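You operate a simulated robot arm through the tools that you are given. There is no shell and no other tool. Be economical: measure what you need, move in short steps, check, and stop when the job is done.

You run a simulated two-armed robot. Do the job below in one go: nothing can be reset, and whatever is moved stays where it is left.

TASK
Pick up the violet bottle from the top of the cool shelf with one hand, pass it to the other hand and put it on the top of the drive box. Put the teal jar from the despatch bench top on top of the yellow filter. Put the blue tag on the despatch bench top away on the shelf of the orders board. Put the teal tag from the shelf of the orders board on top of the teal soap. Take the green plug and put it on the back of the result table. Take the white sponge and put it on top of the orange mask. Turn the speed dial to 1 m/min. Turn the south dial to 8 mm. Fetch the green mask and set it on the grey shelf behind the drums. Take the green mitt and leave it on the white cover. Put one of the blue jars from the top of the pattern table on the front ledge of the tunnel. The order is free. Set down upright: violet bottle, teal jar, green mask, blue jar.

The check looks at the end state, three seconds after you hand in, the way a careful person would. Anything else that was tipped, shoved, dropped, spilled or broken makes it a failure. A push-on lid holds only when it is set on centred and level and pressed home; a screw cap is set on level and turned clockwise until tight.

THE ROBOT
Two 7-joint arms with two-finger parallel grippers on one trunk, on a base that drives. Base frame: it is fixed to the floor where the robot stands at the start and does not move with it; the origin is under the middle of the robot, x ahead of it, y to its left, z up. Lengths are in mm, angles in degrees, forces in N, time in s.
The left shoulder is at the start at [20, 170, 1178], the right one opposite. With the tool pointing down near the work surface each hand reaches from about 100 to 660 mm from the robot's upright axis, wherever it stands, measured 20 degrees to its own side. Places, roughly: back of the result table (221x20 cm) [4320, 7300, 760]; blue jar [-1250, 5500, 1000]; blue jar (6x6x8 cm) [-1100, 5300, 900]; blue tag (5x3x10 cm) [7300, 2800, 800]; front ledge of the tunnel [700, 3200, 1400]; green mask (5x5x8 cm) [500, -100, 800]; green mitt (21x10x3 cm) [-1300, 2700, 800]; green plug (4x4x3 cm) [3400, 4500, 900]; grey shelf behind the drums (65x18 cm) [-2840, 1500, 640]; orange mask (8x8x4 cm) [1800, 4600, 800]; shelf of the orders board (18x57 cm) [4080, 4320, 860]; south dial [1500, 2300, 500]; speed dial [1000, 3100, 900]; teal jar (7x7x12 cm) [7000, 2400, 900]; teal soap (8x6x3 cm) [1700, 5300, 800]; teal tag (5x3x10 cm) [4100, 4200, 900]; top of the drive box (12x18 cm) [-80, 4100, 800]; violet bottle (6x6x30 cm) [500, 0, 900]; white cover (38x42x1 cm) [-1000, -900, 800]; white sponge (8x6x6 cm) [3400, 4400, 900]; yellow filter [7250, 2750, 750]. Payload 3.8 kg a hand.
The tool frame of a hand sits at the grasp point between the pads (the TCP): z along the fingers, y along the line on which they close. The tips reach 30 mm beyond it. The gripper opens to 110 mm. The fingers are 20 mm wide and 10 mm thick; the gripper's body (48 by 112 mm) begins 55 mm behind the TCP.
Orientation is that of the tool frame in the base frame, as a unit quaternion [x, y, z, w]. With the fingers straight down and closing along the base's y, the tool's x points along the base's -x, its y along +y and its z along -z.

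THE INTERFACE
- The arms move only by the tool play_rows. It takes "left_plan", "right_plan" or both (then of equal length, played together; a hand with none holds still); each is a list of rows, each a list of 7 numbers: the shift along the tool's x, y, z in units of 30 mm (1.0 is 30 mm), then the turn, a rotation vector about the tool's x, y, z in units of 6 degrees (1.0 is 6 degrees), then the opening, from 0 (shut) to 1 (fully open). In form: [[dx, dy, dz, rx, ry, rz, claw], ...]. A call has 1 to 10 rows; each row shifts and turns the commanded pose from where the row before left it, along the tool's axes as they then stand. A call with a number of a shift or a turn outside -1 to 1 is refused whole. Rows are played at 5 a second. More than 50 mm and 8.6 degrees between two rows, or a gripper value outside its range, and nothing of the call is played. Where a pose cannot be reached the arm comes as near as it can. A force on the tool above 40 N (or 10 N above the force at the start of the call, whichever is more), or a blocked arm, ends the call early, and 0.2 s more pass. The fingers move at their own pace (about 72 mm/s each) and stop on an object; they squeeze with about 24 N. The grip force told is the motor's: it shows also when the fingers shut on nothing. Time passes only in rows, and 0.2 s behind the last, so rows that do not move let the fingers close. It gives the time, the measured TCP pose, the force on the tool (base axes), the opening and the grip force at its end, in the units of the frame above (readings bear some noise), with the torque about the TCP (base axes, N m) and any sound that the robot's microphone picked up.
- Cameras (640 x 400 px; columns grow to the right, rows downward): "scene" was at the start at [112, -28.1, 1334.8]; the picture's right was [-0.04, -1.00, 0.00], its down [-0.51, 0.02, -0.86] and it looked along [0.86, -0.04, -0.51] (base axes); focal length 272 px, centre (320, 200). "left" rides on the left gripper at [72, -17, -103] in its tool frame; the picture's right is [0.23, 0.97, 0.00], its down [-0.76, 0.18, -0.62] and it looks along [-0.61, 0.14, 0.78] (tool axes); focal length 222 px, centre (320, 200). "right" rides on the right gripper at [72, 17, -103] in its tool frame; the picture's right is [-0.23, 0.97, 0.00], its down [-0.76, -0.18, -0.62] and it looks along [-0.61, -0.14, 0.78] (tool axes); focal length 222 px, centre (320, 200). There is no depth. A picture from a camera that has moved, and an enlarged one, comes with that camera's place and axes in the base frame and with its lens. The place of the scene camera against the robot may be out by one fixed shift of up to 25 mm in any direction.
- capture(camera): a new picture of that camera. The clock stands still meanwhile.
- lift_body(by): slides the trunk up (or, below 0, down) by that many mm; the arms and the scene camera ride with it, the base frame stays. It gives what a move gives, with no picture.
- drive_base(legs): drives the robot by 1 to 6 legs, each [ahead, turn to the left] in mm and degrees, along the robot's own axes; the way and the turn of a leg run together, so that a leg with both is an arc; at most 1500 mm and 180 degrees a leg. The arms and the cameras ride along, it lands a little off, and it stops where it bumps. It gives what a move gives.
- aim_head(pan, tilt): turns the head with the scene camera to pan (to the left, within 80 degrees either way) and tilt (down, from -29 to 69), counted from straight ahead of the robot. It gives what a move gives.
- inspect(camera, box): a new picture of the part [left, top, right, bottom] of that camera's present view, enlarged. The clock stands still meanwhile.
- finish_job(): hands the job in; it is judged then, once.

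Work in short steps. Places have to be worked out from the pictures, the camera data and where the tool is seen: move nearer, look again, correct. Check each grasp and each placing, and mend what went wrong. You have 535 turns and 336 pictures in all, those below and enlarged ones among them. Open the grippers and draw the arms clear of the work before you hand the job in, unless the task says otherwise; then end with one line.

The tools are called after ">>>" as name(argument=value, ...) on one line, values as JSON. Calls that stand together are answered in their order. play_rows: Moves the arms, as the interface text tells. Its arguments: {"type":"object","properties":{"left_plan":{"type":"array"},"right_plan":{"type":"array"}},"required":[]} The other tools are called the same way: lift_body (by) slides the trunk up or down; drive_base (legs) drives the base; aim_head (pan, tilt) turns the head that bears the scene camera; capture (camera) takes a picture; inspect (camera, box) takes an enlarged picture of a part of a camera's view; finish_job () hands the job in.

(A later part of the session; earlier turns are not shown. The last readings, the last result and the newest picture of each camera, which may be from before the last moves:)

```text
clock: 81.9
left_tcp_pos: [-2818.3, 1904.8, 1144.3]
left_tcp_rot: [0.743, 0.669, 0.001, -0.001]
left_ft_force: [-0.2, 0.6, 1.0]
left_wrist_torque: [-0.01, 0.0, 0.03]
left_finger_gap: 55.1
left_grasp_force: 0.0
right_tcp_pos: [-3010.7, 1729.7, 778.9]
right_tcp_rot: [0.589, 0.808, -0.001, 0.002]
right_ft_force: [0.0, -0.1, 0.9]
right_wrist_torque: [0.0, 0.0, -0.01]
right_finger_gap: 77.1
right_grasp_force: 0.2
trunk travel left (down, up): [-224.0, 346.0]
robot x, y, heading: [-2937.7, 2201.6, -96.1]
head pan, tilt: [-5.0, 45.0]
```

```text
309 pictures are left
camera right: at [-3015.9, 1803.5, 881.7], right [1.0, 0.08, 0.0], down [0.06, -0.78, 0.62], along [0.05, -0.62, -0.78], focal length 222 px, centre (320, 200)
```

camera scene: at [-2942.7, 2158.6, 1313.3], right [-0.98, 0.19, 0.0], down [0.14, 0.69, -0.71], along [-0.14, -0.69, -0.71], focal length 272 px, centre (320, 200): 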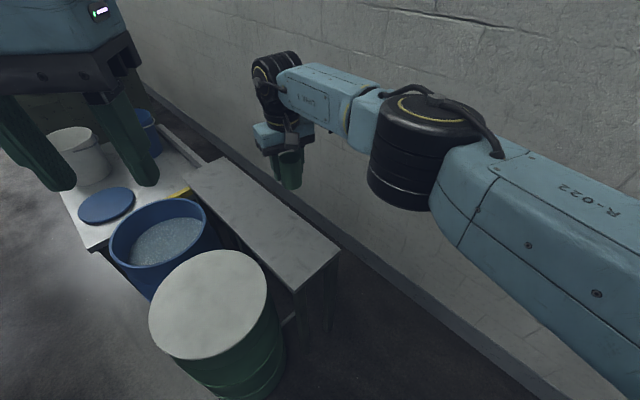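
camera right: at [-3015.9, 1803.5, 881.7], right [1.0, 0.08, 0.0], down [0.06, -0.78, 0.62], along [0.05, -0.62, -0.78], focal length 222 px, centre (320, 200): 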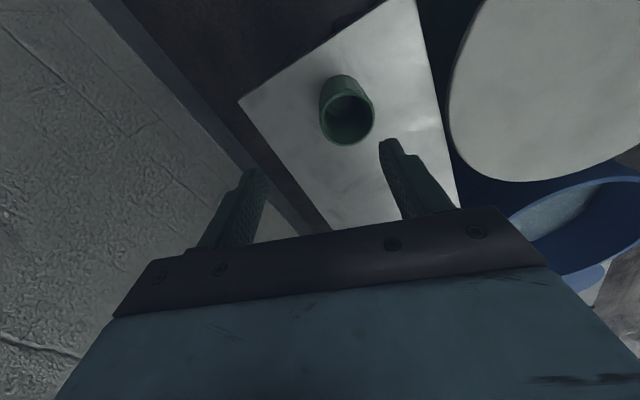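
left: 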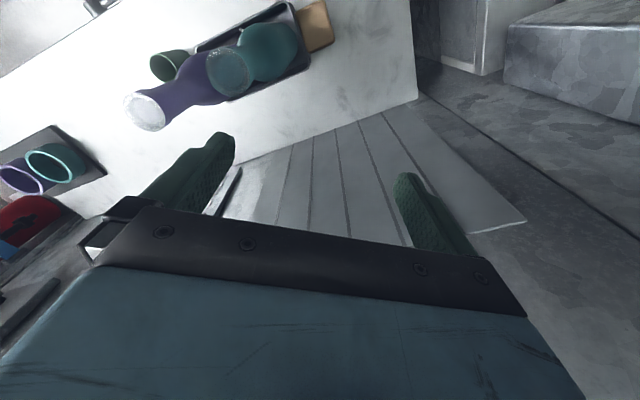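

The mask stands upright with its whole base on the shelf, roughly 40 mm inside the end, so I leave it. Next I raise the hand, back out and go to the mitt.

>>> play_rows(right_plan=[[0, 0, -1, 0, 0, 0, 0.7], [0, 0, -1, 0, 0, 0, 0.7], [0, 0, -1, 0, 0, 0, 0.7], [0, 0, -1, 0, 0, 0, 0.7], [0, 0, -1, 0, 0, 0, 0.7], [0.5, 0, -1, 0, 0, 0, 0.7], [1, 0, -1, 0, 0, 0, 0.7], [1, 0, -1, 0, 0, 0, 0.7], [1, 0, -1, 0, 0, 0, 0.7], [1, 0, -1, 0, 0, 0, 0.7]])

>>> inspect(camera="scene", box=[160, 150, 400, 350])

>>> drive_base(legs=[[-700, 0], [0, 67], [1150, 0], [0, 63]])

>>> aim_head(pan=0, tilt=25)

>>> capture(camera="scene")

```text
clock: 84.1
left_tcp_pos: [-2817.1, 1905.7, 1142.5]
left_tcp_rot: [0.744, 0.668, 0.001, 0.0]
left_ft_force: [0.4, 0.4, 0.2]
left_wrist_torque: [0.02, 0.0, -0.01]
left_finger_gap: 55.1
left_grasp_force: 0.0
right_tcp_pos: [-3049.7, 1857.3, 1076.2]
right_tcp_rot: [0.59, 0.808, -0.001, 0.0]
right_ft_force: [0.3, -0.3, -0.4]
right_wrist_torque: [0.0, 0.01, 0.04]
right_finger_gap: 76.9
right_grasp_force: 0.0
trunk travel left (down, up): [-224.0, 346.0]
robot x, y, heading: [-2934.9, 2204.5, -96.2]
head pan, tilt: [-5.0, 45.0]
```

```text
2.00 times, centred on (280, 250) of scene
camera zoom: at [-2953.8, 2078.2, 1262.1], right [-0.98, 0.19, 0.0], down [0.14, 0.69, -0.71], along [-0.14, -0.69, -0.71], focal length 544 px, centre (400, 100)
```

zoom: 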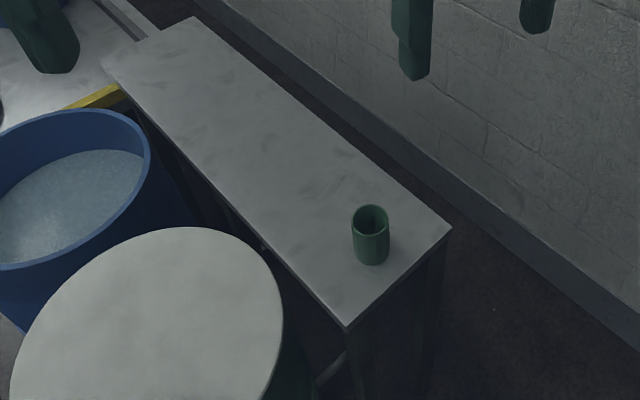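

```text
clock: 99.1
left_tcp_pos: [-1703.9, 2646.7, 1143.1]
left_tcp_rot: [-0.309, 0.951, 0.0, -0.001]
left_ft_force: [-0.1, -0.6, 0.3]
left_wrist_torque: [0.0, 0.0, -0.02]
left_finger_gap: 54.8
left_grasp_force: 0.1
right_tcp_pos: [-1513.3, 2506.4, 1076.4]
right_tcp_rot: [-0.499, 0.866, 0.001, 0.001]
right_ft_force: [0.2, 0.7, 0.4]
right_wrist_torque: [0.03, -0.01, 0.0]
right_finger_gap: 76.8
right_grasp_force: 0.1
trunk travel left (down, up): [-224.0, 346.0]
robot x, y, heading: [-1846.4, 2357.8, 36.1]
head pan, tilt: [-5.0, 45.0]
```

```text
clock: 100.0
left_tcp_pos: [-1704.4, 2646.8, 1143.1]
left_tcp_rot: [-0.309, 0.951, -0.001, -0.001]
left_ft_force: [0.1, 0.1, 0.3]
left_wrist_torque: [0.01, 0.01, 0.02]
left_finger_gap: 55.2
left_grasp_force: 0.1
right_tcp_pos: [-1514.3, 2506.1, 1077.0]
right_tcp_rot: [-0.499, 0.866, 0.0, 0.001]
right_ft_force: [0.1, 0.0, -0.4]
right_wrist_torque: [0.03, 0.01, 0.0]
right_finger_gap: 76.9
right_grasp_force: 0.1
trunk travel left (down, up): [-224.0, 346.0]
robot x, y, heading: [-1850.9, 2354.0, 35.9]
head pan, tilt: [0.0, 25.0]
```

```text
307 pictures are left
camera scene: at [-1754.0, 2401.0, 1292.5], right [0.59, -0.81, 0.0], down [-0.34, -0.25, -0.91], along [0.73, 0.53, -0.42], focal length 272 px, centre (320, 200)
```

scene: 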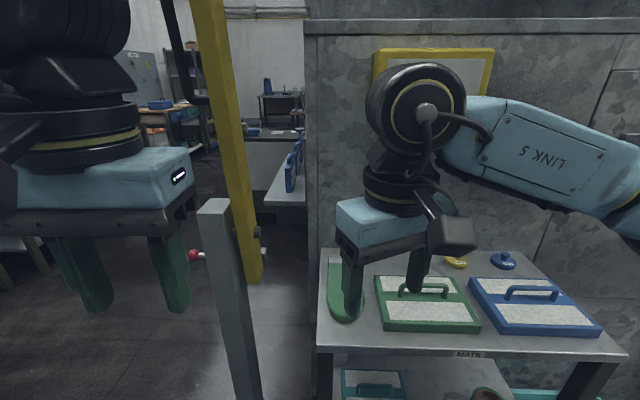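

The mats table is ahead with the mitt at its left side, around (-1310, 2650). I check with the wrist camera.

>>> capture(camera="right")

```text
306 pictures are left
camera right: at [-1564.3, 2452.8, 1179.6], right [-0.73, 0.68, 0.0], down [0.53, 0.57, 0.62], along [0.43, 0.46, -0.78], focal length 222 px, centre (320, 200)
```

right: 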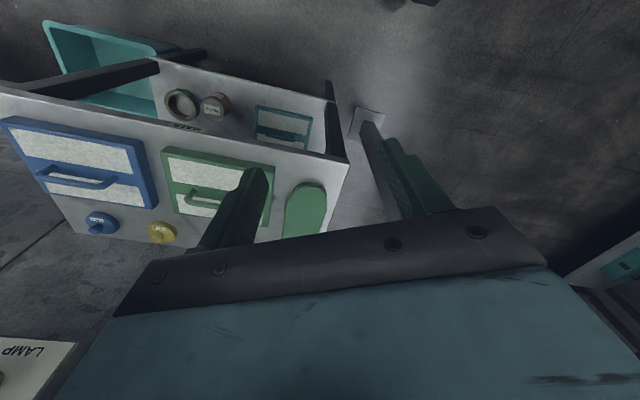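

The post stands about 320 mm from the mitt, so there is room. I drive 100 mm closer, turn the hand so it closes across the mitt's width, and look from above.

>>> drive_base(legs=[[100, -1]])

>>> play_rows(right_plan=[[0, 0, 0, 0, 0, 0.9, 1], [0, 0, 0, 0, 0, 0.9, 1], [0, 0, 0, 0, 0, 0.9, 1], [0, 0, 0, 0, 0, 0.9, 1], [0, 0, 0, 0, 0, 0.9, 1], [-1, 0, 0, 0, 0, 0, 1], [-1, 0, 0, 0, 0, 0, 1], [-1, 0, 0.5, 0, 0, 0, 1]])

>>> capture(camera="right")

```text
clock: 101.1
left_tcp_pos: [-1618.6, 2703.5, 1142.4]
left_tcp_rot: [-0.302, 0.953, -0.001, -0.002]
left_ft_force: [0.8, 0.3, -0.2]
left_wrist_torque: [-0.02, 0.0, -0.02]
left_finger_gap: 54.9
left_grasp_force: 0.1
right_tcp_pos: [-1429.0, 2559.8, 1076.1]
right_tcp_rot: [-0.493, 0.87, 0.001, 0.0]
right_ft_force: [0.3, 0.2, -0.6]
right_wrist_torque: [-0.02, 0.04, 0.01]
right_finger_gap: 77.1
right_grasp_force: 0.1
trunk travel left (down, up): [-224.0, 346.0]
robot x, y, heading: [-1765.4, 2416.6, 35.1]
head pan, tilt: [0.0, 25.0]
```

```text
clock: 102.9
left_tcp_pos: [-1618.9, 2703.6, 1142.9]
left_tcp_rot: [-0.301, 0.953, -0.001, -0.001]
left_ft_force: [-0.3, 0.6, 0.6]
left_wrist_torque: [0.01, 0.02, 0.02]
left_finger_gap: 54.9
left_grasp_force: 0.0
right_tcp_pos: [-1353.4, 2606.4, 1061.0]
right_tcp_rot: [-0.276, 0.961, 0.0, 0.0]
right_ft_force: [-0.6, 0.1, -0.2]
right_wrist_torque: [0.01, 0.01, 0.05]
right_finger_gap: 110.0
right_grasp_force: 0.1
trunk travel left (down, up): [-224.0, 346.0]
robot x, y, heading: [-1766.6, 2418.5, 35.4]
head pan, tilt: [0.0, 25.0]
```

```text
305 pictures are left
camera right: at [-1423.1, 2583.1, 1164.4], right [-0.32, 0.95, 0.0], down [0.74, 0.25, 0.62], along [0.59, 0.2, -0.78], focal length 222 px, centre (320, 200)
```

right: 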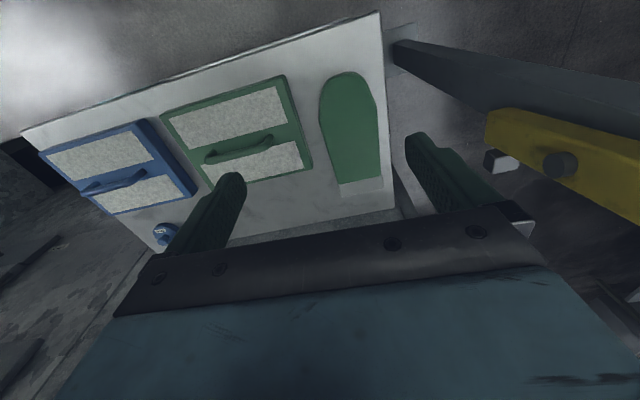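

The mitt's centre is at about (-1298, 2684), its axis near 30°. I move above it at z 900 and check the alignment.

>>> play_rows(right_plan=[[-1, 0.4, 1, 0, 0, 0.3, 1], [-1, 0.4, 1, 0, 0, 0, 1], [-1, 0.4, 1, 0, 0, 0, 1], [0, 0, 1, 0, 0, 0, 1], [0, 0, 1, 0, 0, 0, 1], [0, 0, 0.4, 0, 0, 0, 1]])

>>> capture(camera="right")

```text
clock: 104.3
left_tcp_pos: [-1618.7, 2703.5, 1142.6]
left_tcp_rot: [-0.301, 0.954, 0.0, -0.001]
left_ft_force: [0.2, -0.6, 0.1]
left_wrist_torque: [0.01, 0.0, -0.01]
left_finger_gap: 55.1
left_grasp_force: 0.0
right_tcp_pos: [-1294.3, 2683.2, 899.6]
right_tcp_rot: [-0.261, 0.965, 0.0, 0.001]
right_ft_force: [0.2, -0.2, 0.7]
right_wrist_torque: [0.0, 0.0, -0.03]
right_finger_gap: 110.1
right_grasp_force: 0.0
trunk travel left (down, up): [-224.0, 346.0]
robot x, y, heading: [-1766.3, 2414.6, 34.8]
head pan, tilt: [0.0, 25.0]
```

```text
304 pictures are left
camera right: at [-1364.8, 2662.0, 1002.4], right [-0.29, 0.96, 0.0], down [0.75, 0.23, 0.62], along [0.6, 0.18, -0.78], focal length 222 px, centre (320, 200)
```

right: 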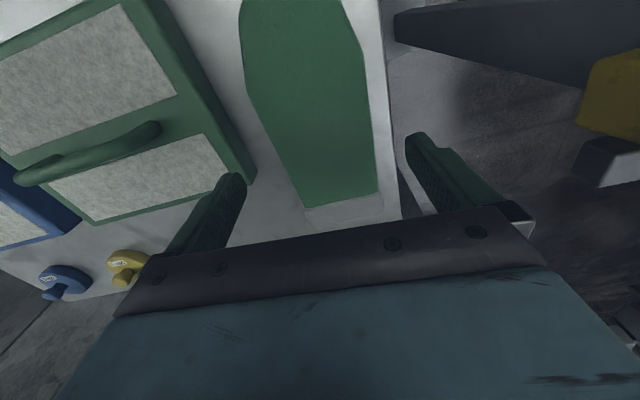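

The hand is centred on the mitt's axis. I go down carefully and grip.

>>> play_rows(right_plan=[[0.3, 0.05, 0.8, 0, 0, -0.3, 0.92], [0, 0, 0.8, 0, 0, 0, 0.92], [0, 0, 0.3, 0, 0, 0, 0.92], [0, 0, 0.15, 0, 0, 0, 0.92]])

>>> capture(camera="right")

```text
clock: 105.3
left_tcp_pos: [-1619.4, 2703.1, 1143.6]
left_tcp_rot: [-0.302, 0.953, -0.001, -0.001]
left_ft_force: [0.6, 1.1, -0.2]
left_wrist_torque: [-0.05, -0.01, 0.02]
left_finger_gap: 55.2
left_grasp_force: 0.1
right_tcp_pos: [-1302.6, 2681.3, 839.2]
right_tcp_rot: [-0.275, 0.961, 0.0, 0.0]
right_ft_force: [-0.3, -0.3, 0.5]
right_wrist_torque: [-0.02, -0.03, 0.0]
right_finger_gap: 101.1
right_grasp_force: 0.0
trunk travel left (down, up): [-224.0, 346.0]
robot x, y, heading: [-1764.4, 2416.9, 34.7]
head pan, tilt: [0.0, 25.0]
```

```text
303 pictures are left
camera right: at [-1372.3, 2658.1, 941.3], right [-0.32, 0.95, 0.0], down [0.74, 0.25, 0.62], along [0.59, 0.2, -0.78], focal length 222 px, centre (320, 200)
```

right: 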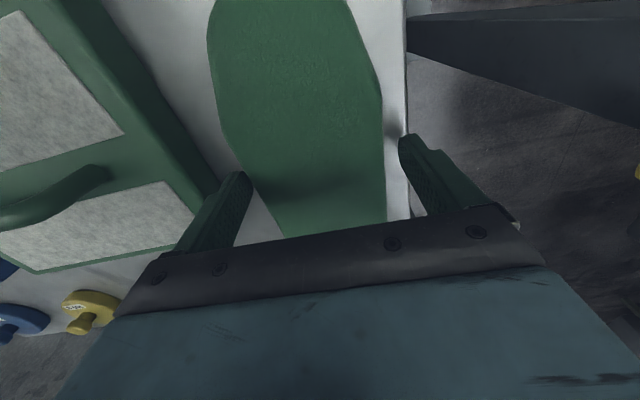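

No contact yet, so I keep lowering gently until the tips touch.

>>> play_rows(right_plan=[[0, 0, 0.15, 0, 0, 0, 0.92], [0, 0, 0.15, 0, 0, 0, 0.92], [0, 0, 0.15, 0, 0, 0, 0.92], [0, 0, 0.15, 0, 0, 0, 0.92], [0, 0, 0.15, 0, 0, 0, 0.92], [0, 0, 0.15, 0, 0, 0, 0.92], [0, 0, 0.15, 0, 0, 0, 0.92]])

```text
clock: 106.3
left_tcp_pos: [-1619.7, 2700.5, 1143.2]
left_tcp_rot: [-0.301, 0.954, 0.001, 0.0]
left_ft_force: [-0.9, 0.3, 1.4]
left_wrist_torque: [-0.01, -0.01, 0.01]
left_finger_gap: 55.0
left_grasp_force: 0.0
right_tcp_pos: [-1302.7, 2680.4, 830.3]
right_tcp_rot: [-0.275, 0.962, 0.002, 0.003]
right_ft_force: [-7.8, -8.6, 15.6]
right_wrist_torque: [-1.04, -0.08, -0.68]
right_finger_gap: 102.7
right_grasp_force: 1.2
trunk travel left (down, up): [-224.0, 346.0]
robot x, y, heading: [-1766.7, 2420.5, 34.9]
head pan, tilt: [0.0, 25.0]
stopped in row 4 (right hand): the force on the tool passed its limit at 44 N (the readings are from after the stop); the commanded pose is now the measured one
```

Contact at tips ≈ 800, the table. I raise 4 mm and close.

>>> play_rows(right_plan=[[0, 0, -0.15, 0, 0, 0, 0.92], [0, 0, 0, 0, 0, 0, 0], [0, 0, 0, 0, 0, 0, 0], [0, 0, 0, 0, 0, 0, 0], [0, 0, 0, 0, 0, 0, 0]])

>>> capture(camera="right")

```text
clock: 107.5
left_tcp_pos: [-1617.7, 2702.2, 1143.0]
left_tcp_rot: [-0.3, 0.954, 0.0, 0.0]
left_ft_force: [-0.5, -0.6, 0.0]
left_wrist_torque: [-0.02, 0.0, 0.01]
left_finger_gap: 54.8
left_grasp_force: 0.1
right_tcp_pos: [-1300.2, 2682.7, 832.6]
right_tcp_rot: [-0.275, 0.961, 0.002, 0.004]
right_ft_force: [0.1, 0.1, -0.1]
right_wrist_torque: [-0.01, -0.01, -0.03]
right_finger_gap: 88.6
right_grasp_force: 24.2
trunk travel left (down, up): [-224.0, 346.0]
robot x, y, heading: [-1766.9, 2417.4, 35.0]
head pan, tilt: [0.0, 25.0]
```

```text
302 pictures are left
camera right: at [-1371.1, 2658.5, 934.6], right [-0.32, 0.95, 0.0], down [0.74, 0.25, 0.63], along [0.59, 0.21, -0.78], focal length 222 px, centre (320, 200)
```

right: 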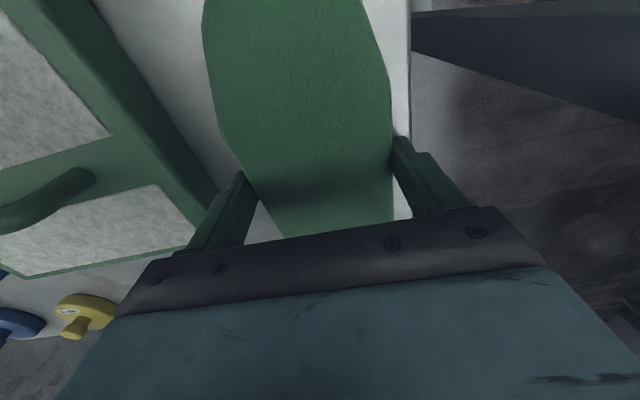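

The mitt is held (88.6 mm). I lift it and carry it back down the aisle to near the white cover.

>>> play_rows(right_plan=[[0, 0, -1, 0, 0, 0, 0], [0, 0, -1, 0, 0, 0, 0], [0, 0, -1, 0, 0, 0, 0], [0, 0, -1, 0, 0, 0, 0], [0, 0, -1, 0, 0, 0, 0], [0, 0, -1, 0, 0, 0, 0], [0, 0, -1, 0, 0, 0, 0], [0.5, 0, -1, 0, 0, 0, 0], [1, 0, 0, 0, 0, 0, 0], [1, 0, 0, 0, 0, 0, 0]])

>>> drive_base(legs=[[-260, 0], [0, -91.5], [1500, 0], [1500, 0], [0, -90]])

>>> capture(camera="scene")

```text
clock: 109.7
left_tcp_pos: [-1619.5, 2702.4, 1142.8]
left_tcp_rot: [-0.301, 0.954, 0.0, -0.001]
left_ft_force: [-0.1, -1.2, -0.1]
left_wrist_torque: [0.01, 0.0, -0.02]
left_finger_gap: 55.1
left_grasp_force: 0.1
right_tcp_pos: [-1366.0, 2639.6, 1072.2]
right_tcp_rot: [-0.275, 0.961, 0.003, 0.004]
right_ft_force: [-0.7, 0.1, 0.1]
right_wrist_torque: [-0.03, 0.0, -0.01]
right_finger_gap: 88.4
right_grasp_force: 23.9
trunk travel left (down, up): [-224.0, 346.0]
robot x, y, heading: [-1764.6, 2415.5, 35.0]
head pan, tilt: [0.0, 25.0]
```

```text
clock: 133.2
left_tcp_pos: [-525.4, -517.2, 1142.8]
left_tcp_rot: [0.961, 0.278, 0.001, 0.0]
left_ft_force: [-0.1, -0.3, 0.4]
left_wrist_torque: [-0.02, -0.03, 0.02]
left_finger_gap: 55.0
left_grasp_force: 0.0
right_tcp_pos: [-775.3, -443.6, 1072.2]
right_tcp_rot: [0.968, 0.252, -0.004, 0.002]
right_ft_force: [-0.2, -0.3, 0.5]
right_wrist_torque: [0.0, -0.01, 0.0]
right_finger_gap: 88.5
right_grasp_force: 24.1
trunk travel left (down, up): [-224.0, 346.0]
robot x, y, heading: [-367.9, -241.0, -147.5]
head pan, tilt: [0.0, 25.0]
```

```text
301 pictures are left
camera scene: at [-461.0, -324.1, 1292.6], right [-0.53, 0.85, 0.0], down [0.36, 0.23, -0.91], along [-0.77, -0.48, -0.42], focal length 272 px, centre (320, 200)
```

scene: 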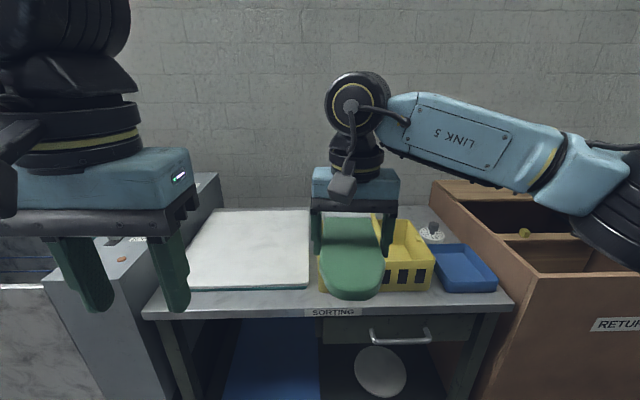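

The white cover lies on the sorting table at about (-975, -893). I drive closer and to its front.

>>> drive_base(legs=[[0, 30], [330, 0], [0, -25]])

>>> aim_head(pan=0, tilt=45)

>>> capture(camera="scene")

>>> capture(camera="right")

```text
clock: 138.2
left_tcp_pos: [-653.9, -820.1, 1142.3]
left_tcp_rot: [0.948, 0.319, 0.0, 0.0]
left_ft_force: [-0.1, 0.5, -0.1]
left_wrist_torque: [0.03, -0.03, -0.02]
left_finger_gap: 54.9
left_grasp_force: 0.0
right_tcp_pos: [-909.1, -767.1, 1072.7]
right_tcp_rot: [0.956, 0.294, -0.004, 0.002]
right_ft_force: [-0.7, 0.3, -0.9]
right_wrist_torque: [0.02, -0.02, 0.0]
right_finger_gap: 88.4
right_grasp_force: 24.1
trunk travel left (down, up): [-224.0, 346.0]
robot x, y, heading: [-518.9, -527.8, -143.0]
head pan, tilt: [0.0, 25.0]
```

```text
clock: 139.0
left_tcp_pos: [-654.5, -820.8, 1142.8]
left_tcp_rot: [0.948, 0.319, 0.0, -0.001]
left_ft_force: [0.1, 0.2, 1.6]
left_wrist_torque: [-0.01, -0.02, 0.04]
left_finger_gap: 55.1
left_grasp_force: 0.1
right_tcp_pos: [-909.4, -767.7, 1072.4]
right_tcp_rot: [0.956, 0.293, -0.004, 0.003]
right_ft_force: [-0.3, 0.2, -0.2]
right_wrist_torque: [0.0, 0.0, 0.02]
right_finger_gap: 88.7
right_grasp_force: 24.3
trunk travel left (down, up): [-224.0, 346.0]
robot x, y, heading: [-515.5, -531.4, -142.9]
head pan, tilt: [0.0, 45.0]
```

```text
300 pictures are left
camera scene: at [-599.6, -616.1, 1262.1], right [-0.6, 0.8, 0.0], down [0.56, 0.43, -0.71], along [-0.56, -0.43, -0.71], focal length 272 px, centre (320, 200)
```

scene: 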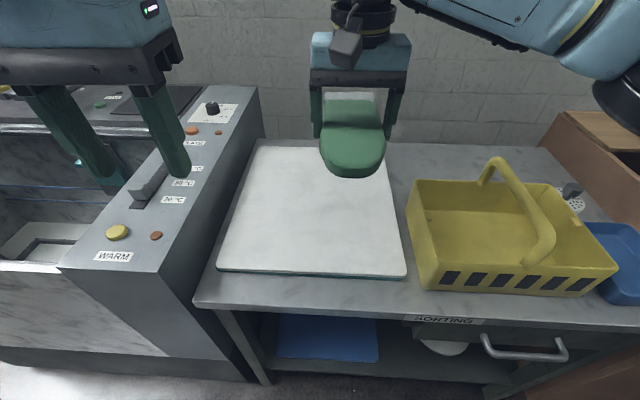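

```text
299 pictures are left
camera right: at [-838.5, -740.0, 1173.9], right [0.36, -0.93, 0.0], down [-0.73, -0.28, 0.63], along [-0.59, -0.23, -0.78], focal length 222 px, centre (320, 200)
```

right: 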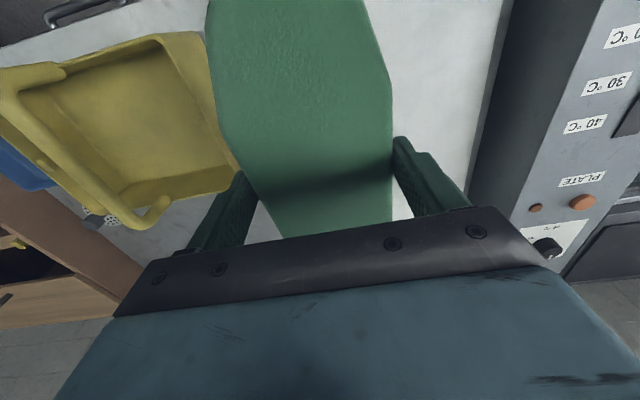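

The cover's centre is near (-975, -915). I move above it and lower gradually.

>>> play_rows(right_plan=[[-0.9, 0.53, 0, 0, 0, 0, 0], [-0.9, 0.53, 0, 0, 0, 0, 0], [-0.9, 0.53, 0, 0, 0, 0, 0], [-0.9, 0.53, 0, 0, 0, 0, 0], [-0.9, 0.53, 1, 0, 0, 0, 0], [0, 0, 1, 0, 0, 0, 0], [0, 0, 1, 0, 0, 0, 0], [0, 0, 1, 0, 0, 0, 0], [0, 0, 1, 0, 0, 0, 0], [0, 0, 0.7, 0, 0, 0, 0]])

>>> capture(camera="scene")

```text
clock: 141.2
left_tcp_pos: [-654.4, -821.0, 1144.3]
left_tcp_rot: [0.948, 0.319, 0.001, 0.0]
left_ft_force: [0.1, 0.1, -1.0]
left_wrist_torque: [0.03, 0.02, -0.04]
left_finger_gap: 55.0
left_grasp_force: 0.0
right_tcp_pos: [-973.1, -899.0, 897.4]
right_tcp_rot: [0.956, 0.293, -0.004, 0.001]
right_ft_force: [-1.2, 0.8, -0.5]
right_wrist_torque: [-0.03, -0.02, 0.01]
right_finger_gap: 88.3
right_grasp_force: 23.5
right hand out of reach, approached as far as the arm can: row 5, 7
trunk travel left (down, up): [-224.0, 346.0]
robot x, y, heading: [-517.6, -530.2, -142.6]
head pan, tilt: [0.0, 45.0]
```

```text
298 pictures are left
camera scene: at [-599.7, -616.2, 1262.0], right [-0.6, 0.8, 0.0], down [0.56, 0.43, -0.71], along [-0.56, -0.43, -0.71], focal length 272 px, centre (320, 200)
```

scene: 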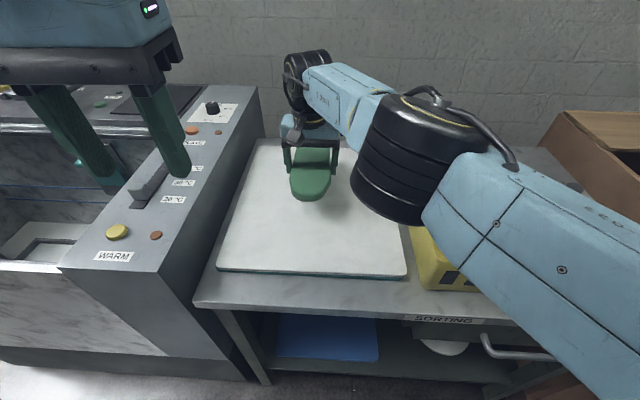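

The mitt hangs over the back half of the cover. I bring it 60 mm nearer and lower to contact.

>>> play_rows(right_plan=[[1, 0, 0, 0, 0, 0, 0], [1, 0, 0.5, 0, 0, 0, 0], [0, 0, 0.7, 0, 0, 0, 0], [0, 0, 0.3, 0, 0, 0, 0], [0, 0, 0.2, 0, 0, 0, 0], [0, 0, 0.15, 0, 0, 0, 0], [0, 0, 0.15, 0, 0, 0, 0]])

>>> capture(camera="right")

```text
clock: 142.8
left_tcp_pos: [-654.6, -820.7, 1143.0]
left_tcp_rot: [0.948, 0.319, 0.0, -0.001]
left_ft_force: [0.6, 0.5, -0.1]
left_wrist_torque: [0.01, 0.03, -0.02]
left_finger_gap: 54.8
left_grasp_force: 0.0
right_tcp_pos: [-950.5, -882.3, 837.5]
right_tcp_rot: [0.956, 0.293, -0.004, 0.002]
right_ft_force: [-0.1, -0.4, -1.0]
right_wrist_torque: [0.04, -0.01, 0.0]
right_finger_gap: 88.7
right_grasp_force: 23.5
right hand out of reach, approached as far as the arm can: row 1, 2
trunk travel left (down, up): [-224.0, 346.0]
robot x, y, heading: [-519.1, -530.6, -142.9]
head pan, tilt: [0.0, 45.0]
```

```text
297 pictures are left
camera right: at [-879.1, -854.4, 939.5], right [0.36, -0.93, 0.0], down [-0.73, -0.28, 0.63], along [-0.59, -0.23, -0.78], focal length 222 px, centre (320, 200)
```

right: 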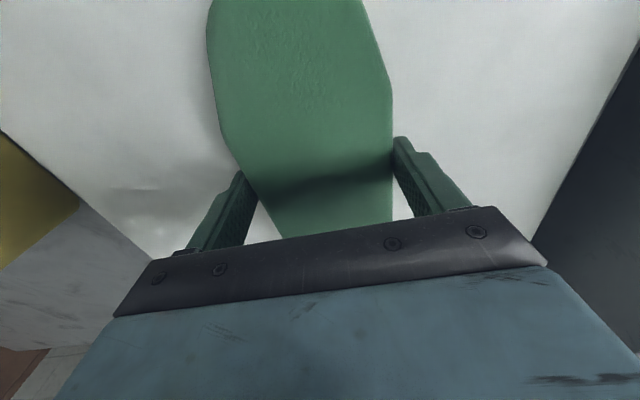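

The mitt's cuff end would be right at the cover's back edge. I back the base by 70 mm to centre it, then lower.

>>> drive_base(legs=[[-70, 0]])

>>> play_rows(right_plan=[[0, 0, 0.15, 0, 0, 0, 0], [0, 0, 0.15, 0, 0, 0, 0], [0, 0, 0.15, 0, 0, 0, 0], [0, 0, 0.15, 0, 0, 0, 0], [0, 0, 0.15, 0, 0, 0, 0], [0, 0, 0.15, 0, 0, 0, 0], [0, 0, 0.15, 0, 0, 0, 0], [0, 0, 0.15, 0, 0, 0, 0]])

>>> capture(camera="scene")

```text
clock: 143.8
left_tcp_pos: [-599.9, -778.8, 1143.3]
left_tcp_rot: [0.948, 0.319, 0.0, 0.0]
left_ft_force: [0.4, 1.1, 0.4]
left_wrist_torque: [0.0, -0.01, -0.02]
left_finger_gap: 54.9
left_grasp_force: 0.1
right_tcp_pos: [-893.6, -840.7, 837.5]
right_tcp_rot: [0.956, 0.293, -0.005, 0.003]
right_ft_force: [0.1, -0.1, 0.0]
right_wrist_torque: [-0.02, 0.02, 0.01]
right_finger_gap: 88.4
right_grasp_force: 23.7
trunk travel left (down, up): [-224.0, 346.0]
robot x, y, heading: [-465.0, -488.4, -142.8]
head pan, tilt: [0.0, 45.0]
```

```text
clock: 144.7
left_tcp_pos: [-599.2, -777.8, 1143.5]
left_tcp_rot: [0.948, 0.319, 0.0, 0.0]
left_ft_force: [-0.7, 0.3, 0.1]
left_wrist_torque: [0.01, 0.0, 0.0]
left_finger_gap: 55.0
left_grasp_force: 0.0
right_tcp_pos: [-896.8, -842.5, 830.3]
right_tcp_rot: [0.956, 0.293, -0.008, 0.006]
right_ft_force: [2.0, 4.3, 15.6]
right_wrist_torque: [0.87, 0.19, -0.29]
right_finger_gap: 88.4
right_grasp_force: 24.3
trunk travel left (down, up): [-224.0, 346.0]
robot x, y, heading: [-464.9, -489.0, -143.3]
head pan, tilt: [0.0, 45.0]
stopped in row 4 (right hand): the force on the tool passed its limit at 45 N (the readings are from after the stop); the commanded pose is now the measured one
```

```text
296 pictures are left
camera scene: at [-544.1, -573.7, 1262.1], right [-0.6, 0.8, 0.0], down [0.56, 0.43, -0.71], along [-0.56, -0.43, -0.71], focal length 272 px, centre (320, 200)
```

scene: 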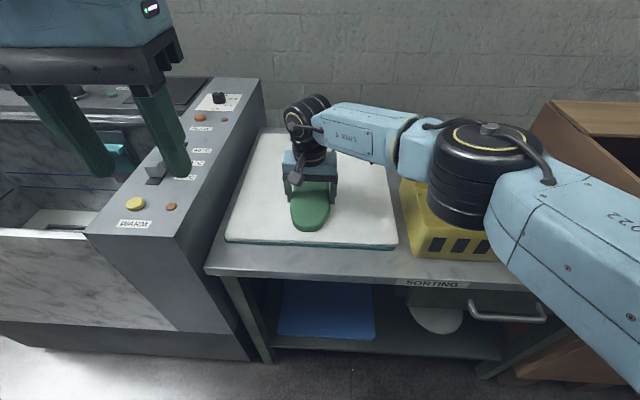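

Contact: the mitt rests on the cover. I release and lift.

>>> play_rows(right_plan=[[0, 0, -0.08, 0, 0, 0, 0], [0, 0, 0, 0, 0, 0, 1], [0, 0, 0, 0, 0, 0, 1], [0, 0, -0.5, 0, 0, 0, 1], [0, 0, -1, 0, 0, 0, 1], [0, 0, -1, 0, 0, 0, 1], [0, 0, -1, 0, 0, 0, 1], [0, 0, -1, 0, 0, 0, 1], [0, 0, -1, 0, 0, 0, 1], [0, 0, -1, 0, 0, 0, 1]])

>>> capture(camera="scene")

```text
clock: 146.9
left_tcp_pos: [-599.8, -779.3, 1143.4]
left_tcp_rot: [0.948, 0.318, 0.001, -0.001]
left_ft_force: [0.0, 0.2, 0.1]
left_wrist_torque: [0.0, -0.01, -0.03]
left_finger_gap: 55.0
left_grasp_force: 0.0
right_tcp_pos: [-893.9, -839.1, 1026.8]
right_tcp_rot: [0.956, 0.293, -0.008, 0.004]
right_ft_force: [0.5, 0.5, 0.8]
right_wrist_torque: [-0.03, -0.02, -0.02]
right_finger_gap: 109.9
right_grasp_force: 0.1
trunk travel left (down, up): [-224.0, 346.0]
robot x, y, heading: [-463.6, -487.4, -142.9]
head pan, tilt: [0.0, 45.0]
```

```text
295 pictures are left
camera scene: at [-544.5, -574.4, 1262.0], right [-0.6, 0.8, 0.0], down [0.56, 0.43, -0.71], along [-0.56, -0.43, -0.71], focal length 272 px, centre (320, 200)
```

scene: 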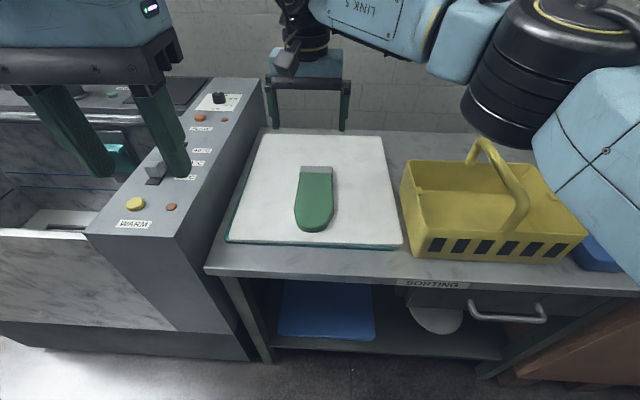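

The mitt lies in the middle of the cover. Next is the bottle: I tuck in the right arm, raise the trunk and return to the cool shelf.

>>> play_rows(right_plan=[[1, -0.5, -0.5, 0, 0, 0, 0.8], [1, -0.5, -0.5, 0, 0, 0, 0.8], [1, -0.5, -0.5, 0, 0, 0, 0.8], [1, 0, -0.5, 0, 0, 0, 0.8], [1, 0, -0.5, 0, 0, 0, 0.8], [1, 0, 0, 0, 0, 0, 0.8], [1, 0, 0, 0, 0, 0, 0.8], [1, 0, 0, 0, 0, 0, 0.8]])

>>> lift_body(by=130)

>>> drive_base(legs=[[-300, 0], [0, -163], [320, 0], [0, -54]])

>>> aim_head(pan=0, tilt=40)

>>> capture(camera="scene")

```text
clock: 148.7
left_tcp_pos: [-600.0, -778.9, 1143.7]
left_tcp_rot: [0.948, 0.318, 0.002, 0.0]
left_ft_force: [0.1, 0.2, 0.9]
left_wrist_torque: [0.01, 0.0, -0.03]
left_finger_gap: 55.4
left_grasp_force: 0.0
right_tcp_pos: [-720.1, -665.3, 1097.9]
right_tcp_rot: [0.957, 0.291, -0.007, 0.004]
right_ft_force: [0.2, 0.4, -0.3]
right_wrist_torque: [0.01, -0.01, -0.04]
right_finger_gap: 87.9
right_grasp_force: 0.0
trunk travel left (down, up): [-224.0, 346.0]
robot x, y, heading: [-465.0, -486.6, -142.8]
head pan, tilt: [0.0, 45.0]
```

```text
clock: 150.3
left_tcp_pos: [-600.2, -780.3, 1273.2]
left_tcp_rot: [0.948, 0.319, 0.002, 0.0]
left_ft_force: [-0.5, -0.9, 0.1]
left_wrist_torque: [0.01, 0.02, -0.02]
left_finger_gap: 54.9
left_grasp_force: 0.1
right_tcp_pos: [-719.9, -666.9, 1227.3]
right_tcp_rot: [0.956, 0.293, -0.007, 0.004]
right_ft_force: [-0.1, 0.7, -0.2]
right_wrist_torque: [-0.03, -0.02, -0.03]
right_finger_gap: 88.2
right_grasp_force: 0.1
trunk travel left (down, up): [-354.0, 216.0]
robot x, y, heading: [-464.6, -486.9, -142.7]
head pan, tilt: [0.0, 45.0]
```

```text
clock: 163.1
left_tcp_pos: [228.3, 113.1, 1273.1]
left_tcp_rot: [-0.018, 1.0, 0.001, -0.001]
left_ft_force: [0.9, 0.2, 0.0]
left_wrist_torque: [-0.02, -0.01, 0.0]
left_finger_gap: 55.0
left_grasp_force: 0.0
right_tcp_pos: [262.7, -47.8, 1228.0]
right_tcp_rot: [0.008, 1.0, 0.003, 0.008]
right_ft_force: [0.8, 1.3, -1.0]
right_wrist_torque: [0.03, 0.0, -0.01]
right_finger_gap: 88.2
right_grasp_force: 0.1
trunk travel left (down, up): [-354.0, 216.0]
robot x, y, heading: [-49.1, -41.4, 2.0]
head pan, tilt: [0.0, 45.0]
```

```text
clock: 163.8
left_tcp_pos: [228.3, 114.4, 1274.4]
left_tcp_rot: [-0.019, 1.0, 0.0, 0.0]
left_ft_force: [-0.1, -0.4, 0.3]
left_wrist_torque: [0.01, -0.02, -0.01]
left_finger_gap: 55.0
left_grasp_force: 0.1
right_tcp_pos: [261.0, -46.5, 1226.9]
right_tcp_rot: [0.009, 1.0, 0.001, 0.008]
right_ft_force: [-0.3, 0.9, -0.3]
right_wrist_torque: [0.03, -0.01, -0.04]
right_finger_gap: 88.1
right_grasp_force: 0.0
trunk travel left (down, up): [-354.0, 216.0]
robot x, y, heading: [-51.8, -45.3, 2.4]
head pan, tilt: [0.0, 40.0]
```

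```text
294 pictures are left
camera scene: at [57.3, -66.8, 1399.2], right [0.04, -1.0, 0.0], down [-0.64, -0.02, -0.77], along [0.77, 0.03, -0.64], focal length 272 px, centre (320, 200)
```

scene: 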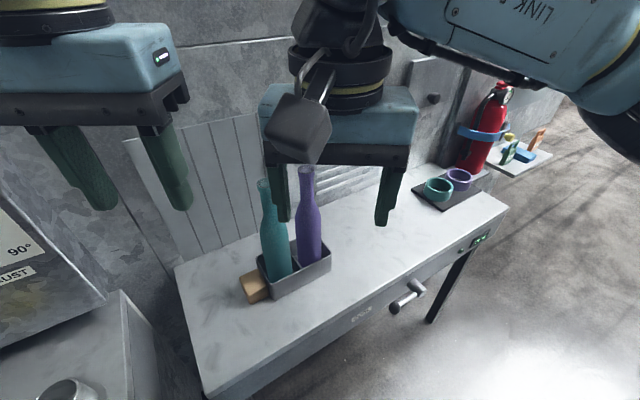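

The bottle is around (510-520, 0). I check it with the right wrist camera.

>>> capture(camera="right")

>>> capture(camera="left")

```text
293 pictures are left
camera right: at [189.1, -29.6, 1329.7], right [0.24, 0.97, 0.01], down [0.75, -0.19, 0.63], along [0.62, -0.15, -0.77], focal length 222 px, centre (320, 200)
```

right: 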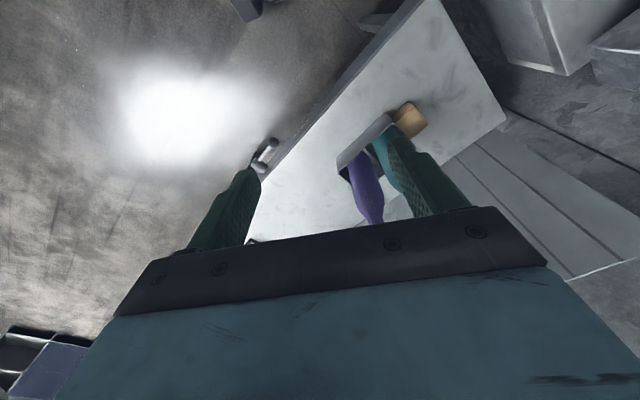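

```text
292 pictures are left
camera left: at [156.9, 94.2, 1376.5], right [-0.26, 0.96, 0.0], down [0.76, 0.21, 0.62], along [0.6, 0.16, -0.78], focal length 222 px, centre (320, 200)
```

left: 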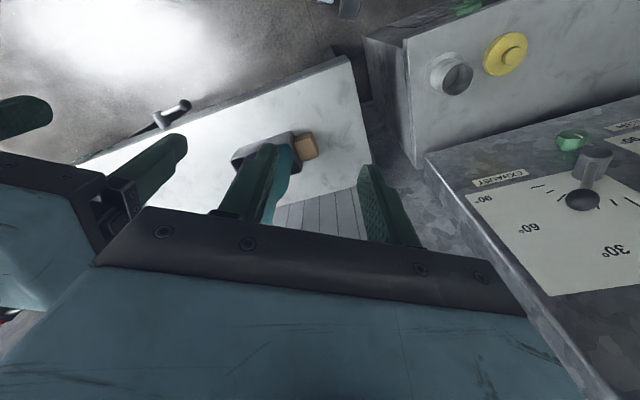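

I move the right hand above the bottle's neck, still above its top.

>>> play_rows(right_plan=[[-1, 0.2, 0, 0, 0, 0, 0.6], [-1, 0.2, 0, 0, 0, 0, 0.6], [-1, 0.2, 0, 0, 0, 0, 0.6], [-1, 0.2, 0, 0, 0, 0, 0.6], [-1, 0.2, 0, 0, 0, 0, 0.6], [-1, 0.2, 0, 0, 0, 0, 0.6], [-1, 0.2, 0, 0, 0, 0, 0.6], [0, 0, 0.5, 0, 0, 0, 0.6]])

>>> capture(camera="right")

```text
clock: 165.6
left_tcp_pos: [229.6, 113.3, 1273.0]
left_tcp_rot: [-0.019, 1.0, 0.0, -0.001]
left_ft_force: [0.1, -0.5, -0.2]
left_wrist_torque: [-0.03, 0.02, 0.0]
left_finger_gap: 54.9
left_grasp_force: 0.1
right_tcp_pos: [473.0, -9.6, 1216.6]
right_tcp_rot: [0.009, 1.0, 0.002, 0.009]
right_ft_force: [-0.1, -0.2, -0.5]
right_wrist_torque: [0.0, -0.01, -0.02]
right_finger_gap: 66.1
right_grasp_force: 0.0
trunk travel left (down, up): [-354.0, 216.0]
robot x, y, heading: [-52.5, -49.5, 2.3]
head pan, tilt: [0.0, 40.0]
```

```text
291 pictures are left
camera right: at [399.4, 8.8, 1318.3], right [0.24, 0.97, 0.01], down [0.75, -0.19, 0.64], along [0.62, -0.15, -0.77], focal length 222 px, centre (320, 200)
```

right: 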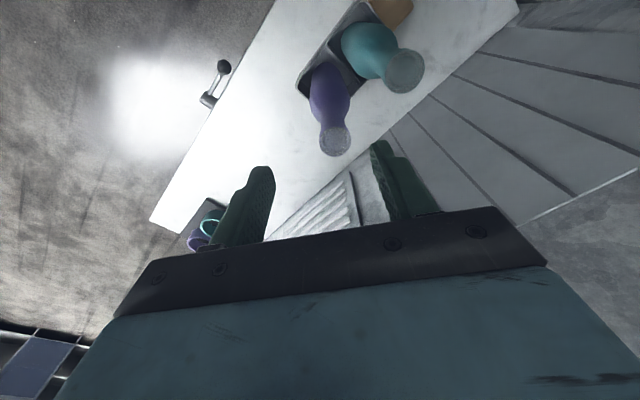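

The violet bottle's neck is at about (502, 1). I go down over the neck and close.

>>> play_rows(right_plan=[[-0.98, 0.35, 0, 0.04, 0.17, 0, 0.6], [0, 0, 1, 0, 0, 0, 0.6], [0, 0, 1, 0, 0, 0, 0.6], [0, 0, 1, 0, 0, 0, 0.6], [0, 0, 1, 0, 0, 0, 0.6], [0, 0, 0.7, 0, 0, 0, 0.6], [0, 0, 0, 0, 0, 0, 0.6]])

>>> capture(camera="right")

>>> inspect(camera="scene", box=[200, 60, 440, 300])

```text
clock: 167.2
left_tcp_pos: [229.2, 113.1, 1272.9]
left_tcp_rot: [-0.019, 1.0, 0.0, -0.001]
left_ft_force: [-0.6, 0.3, -0.6]
left_wrist_torque: [0.01, 0.03, 0.0]
left_finger_gap: 54.9
left_grasp_force: 0.0
right_tcp_pos: [503.8, -0.9, 1076.4]
right_tcp_rot: [0.009, 1.0, 0.0, -0.001]
right_ft_force: [-0.3, 0.0, -0.1]
right_wrist_torque: [0.01, 0.0, 0.0]
right_finger_gap: 66.2
right_grasp_force: 0.2
trunk travel left (down, up): [-354.0, 216.0]
robot x, y, heading: [-49.5, -47.1, 2.3]
head pan, tilt: [0.0, 40.0]
```

```text
290 pictures are left
camera right: at [432.0, 18.0, 1178.9], right [0.24, 0.97, 0.0], down [0.76, -0.19, 0.62], along [0.6, -0.15, -0.78], focal length 222 px, centre (320, 200)
```

right: 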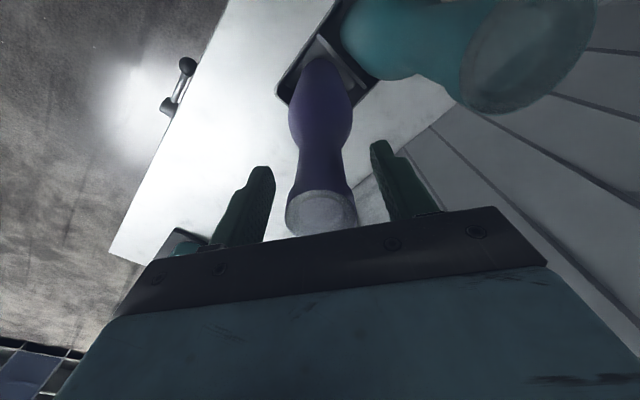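

```text
1.67 times, centred on (320, 180) of scene
camera zoom: at [57.2, -66.8, 1399.3], right [0.04, -1.0, 0.0], down [-0.64, -0.02, -0.77], along [0.77, 0.03, -0.64], focal length 454 px, centre (320, 233)
```

zoom: 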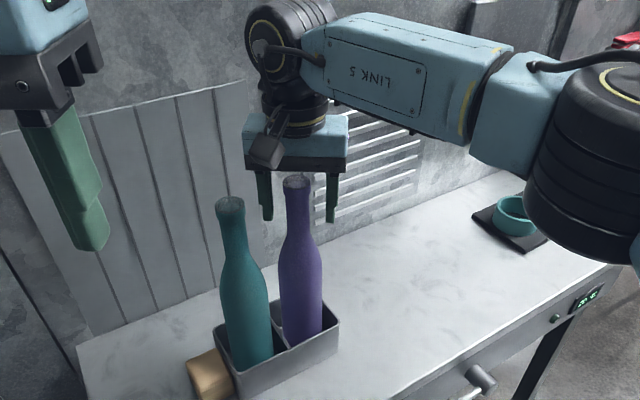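

The neck is between the fingers. I close and test the lift.

>>> play_rows(right_plan=[[0, 0, 0, 0, 0, 0, 0], [0, 0, 0, 0, 0, 0, 0], [0, 0, 0, 0, 0, 0, 0], [0, 0, -0.5, 0, 0, 0, 0], [0, 0, -0.5, 0, 0, 0, 0]])

>>> inspect(camera="scene", box=[200, 60, 440, 300])

```text
clock: 168.4
left_tcp_pos: [228.7, 113.4, 1272.1]
left_tcp_rot: [-0.018, 1.0, 0.0, -0.001]
left_ft_force: [-0.1, 0.5, -0.3]
left_wrist_torque: [-0.02, 0.0, 0.02]
left_finger_gap: 55.1
left_grasp_force: 0.1
right_tcp_pos: [503.4, -0.4, 1105.3]
right_tcp_rot: [0.01, 1.0, 0.0, -0.002]
right_ft_force: [0.6, -0.6, -4.3]
right_wrist_torque: [-0.01, 0.0, 0.0]
right_finger_gap: 31.6
right_grasp_force: 24.4
trunk travel left (down, up): [-354.0, 216.0]
robot x, y, heading: [-49.5, -46.1, 2.2]
head pan, tilt: [0.0, 40.0]
```

```text
1.67 times, centred on (320, 180) of scene
camera zoom: at [57.5, -66.8, 1399.2], right [0.04, -1.0, 0.0], down [-0.64, -0.02, -0.77], along [0.77, 0.03, -0.64], focal length 454 px, centre (320, 233)
```

zoom: 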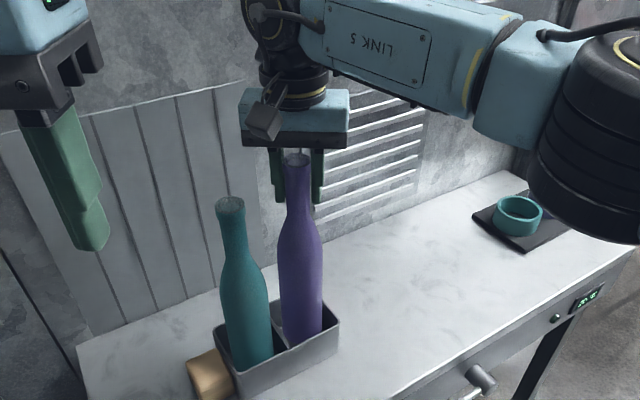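

The bottle is held at the neck and lifting. I raise it clear of the tray and move it right, away from the teal bottle.

>>> play_rows(right_plan=[[0, 0, -1, 0, 0, 0, 0], [0, 0, -1, 0, 0, 0, 0], [0, 0, -1, 0, 0, 0, 0], [0, 0, -1, 0, 0, 0, 0], [0, -0.8, 0, 0, 0, 0, 0], [0, -0.8, 0, 0, 0, 0, 0], [0.3, -0.8, 0, 0, 0, 0, 0], [0.4, -0.6, 0, 0, 0, 0, 0], [0, 0, 0, 0, 0, 0, 0]])

>>> play_rows(left_plan=[[-1, 0, 0, 0, 0, 0, 1], [-1, 0, 0, 0, 0, 0, 1], [-1, 0, 0, 0, 0, 0, 1], [-1, 0, 0, 0, 0, 0, 1], [-0.5, 0, 0, 0, -1, 0, 1], [0, 0, 0, 0, -1, 0, 1], [0, 0, 0, 0, -1, 0, 1], [0, 0, 0, 0, -1, 0, 1], [0, 0, 0, 0, -1, 0, 1], [0, 0, 0, 0, -1, 0, 1]])

>>> capture(camera="scene")

```text
clock: 170.4
left_tcp_pos: [229.2, 115.7, 1273.6]
left_tcp_rot: [-0.018, 1.0, -0.001, -0.001]
left_ft_force: [-0.5, -0.3, 0.2]
left_wrist_torque: [-0.01, 0.0, 0.0]
left_finger_gap: 55.1
left_grasp_force: 0.1
right_tcp_pos: [480.7, -90.6, 1226.0]
right_tcp_rot: [0.009, 1.0, 0.0, -0.002]
right_ft_force: [-0.4, 0.2, -4.4]
right_wrist_torque: [-0.01, -0.03, 0.03]
right_finger_gap: 31.4
right_grasp_force: 23.9
trunk travel left (down, up): [-354.0, 216.0]
robot x, y, heading: [-49.9, -47.7, 2.1]
head pan, tilt: [0.0, 40.0]
```

```text
clock: 172.6
left_tcp_pos: [363.7, 119.5, 1271.7]
left_tcp_rot: [-0.018, 0.951, 0.005, 0.309]
left_ft_force: [0.4, 0.3, -0.5]
left_wrist_torque: [-0.01, -0.03, -0.01]
left_finger_gap: 110.0
left_grasp_force: 0.1
right_tcp_pos: [480.2, -90.0, 1225.5]
right_tcp_rot: [0.009, 1.0, 0.001, -0.001]
right_ft_force: [-0.2, -0.5, -3.8]
right_wrist_torque: [0.03, -0.01, -0.01]
right_finger_gap: 31.5
right_grasp_force: 24.1
trunk travel left (down, up): [-354.0, 216.0]
robot x, y, heading: [-47.6, -47.9, 2.2]
head pan, tilt: [0.0, 40.0]
```

```text
287 pictures are left
camera scene: at [57.4, -66.8, 1399.3], right [0.04, -1.0, 0.0], down [-0.64, -0.02, -0.77], along [0.77, 0.03, -0.64], focal length 272 px, centre (320, 200)
```

scene: 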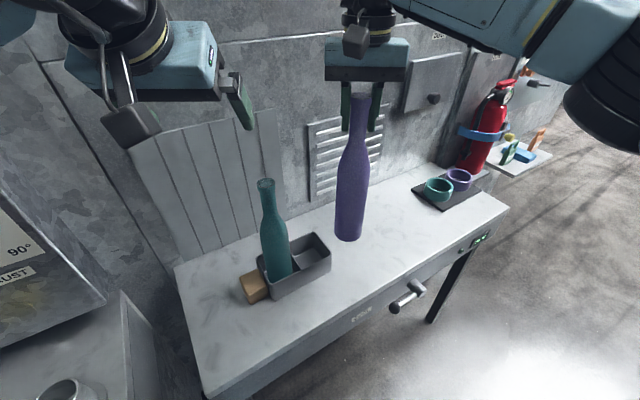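

Bottle is clear. I keep pitching the left hand up until it points forward.

>>> play_rows(left_plan=[[0, 0, 0, 0, -1, 0, 1], [0, 0, 0, 0, -1, 0, 1], [0, 0, 0, 0, -1, 0, 1], [0, 0, 0, 0, -1, 0, 1], [0, 0, 0, 0, -1, 0, 1], [0, 0, 0, 0, -1, 0, 1], [0, 0, 0, 0, -1, 0, 1], [0, 0, 0, 0, -1, 0, 1], [0, 0, 0, 0, -1, 0, 1]])

>>> capture(camera="scene")

```text
clock: 174.6
left_tcp_pos: [382.6, 102.7, 1276.4]
left_tcp_rot: [-0.009, 0.715, 0.008, 0.699]
left_ft_force: [0.1, 0.0, -1.1]
left_wrist_torque: [-0.01, 0.01, 0.02]
left_finger_gap: 110.1
left_grasp_force: 0.1
left hand out of reach, approached as far as the arm can: row 7, 8, 9
right_tcp_pos: [479.8, -92.2, 1227.4]
right_tcp_rot: [0.01, 1.0, 0.001, -0.001]
right_ft_force: [-0.7, 0.0, -4.2]
right_wrist_torque: [0.0, -0.03, 0.02]
right_finger_gap: 31.3
right_grasp_force: 24.5
trunk travel left (down, up): [-354.0, 216.0]
robot x, y, heading: [-51.0, -46.2, 2.1]
head pan, tilt: [0.0, 40.0]
```

```text
286 pictures are left
camera scene: at [56.6, -69.3, 1399.4], right [0.04, -1.0, 0.0], down [-0.64, -0.02, -0.77], along [0.77, 0.03, -0.64], focal length 272 px, centre (320, 200)
```

scene: 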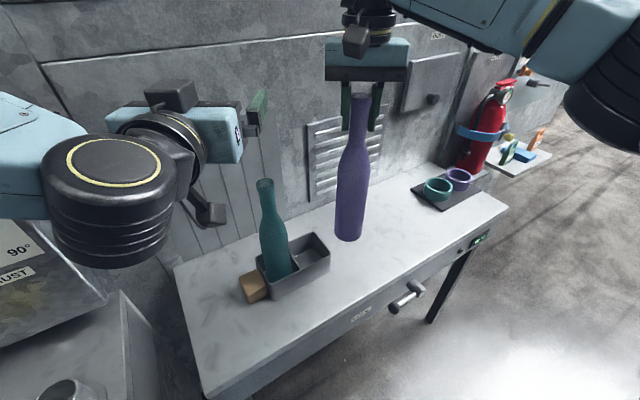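

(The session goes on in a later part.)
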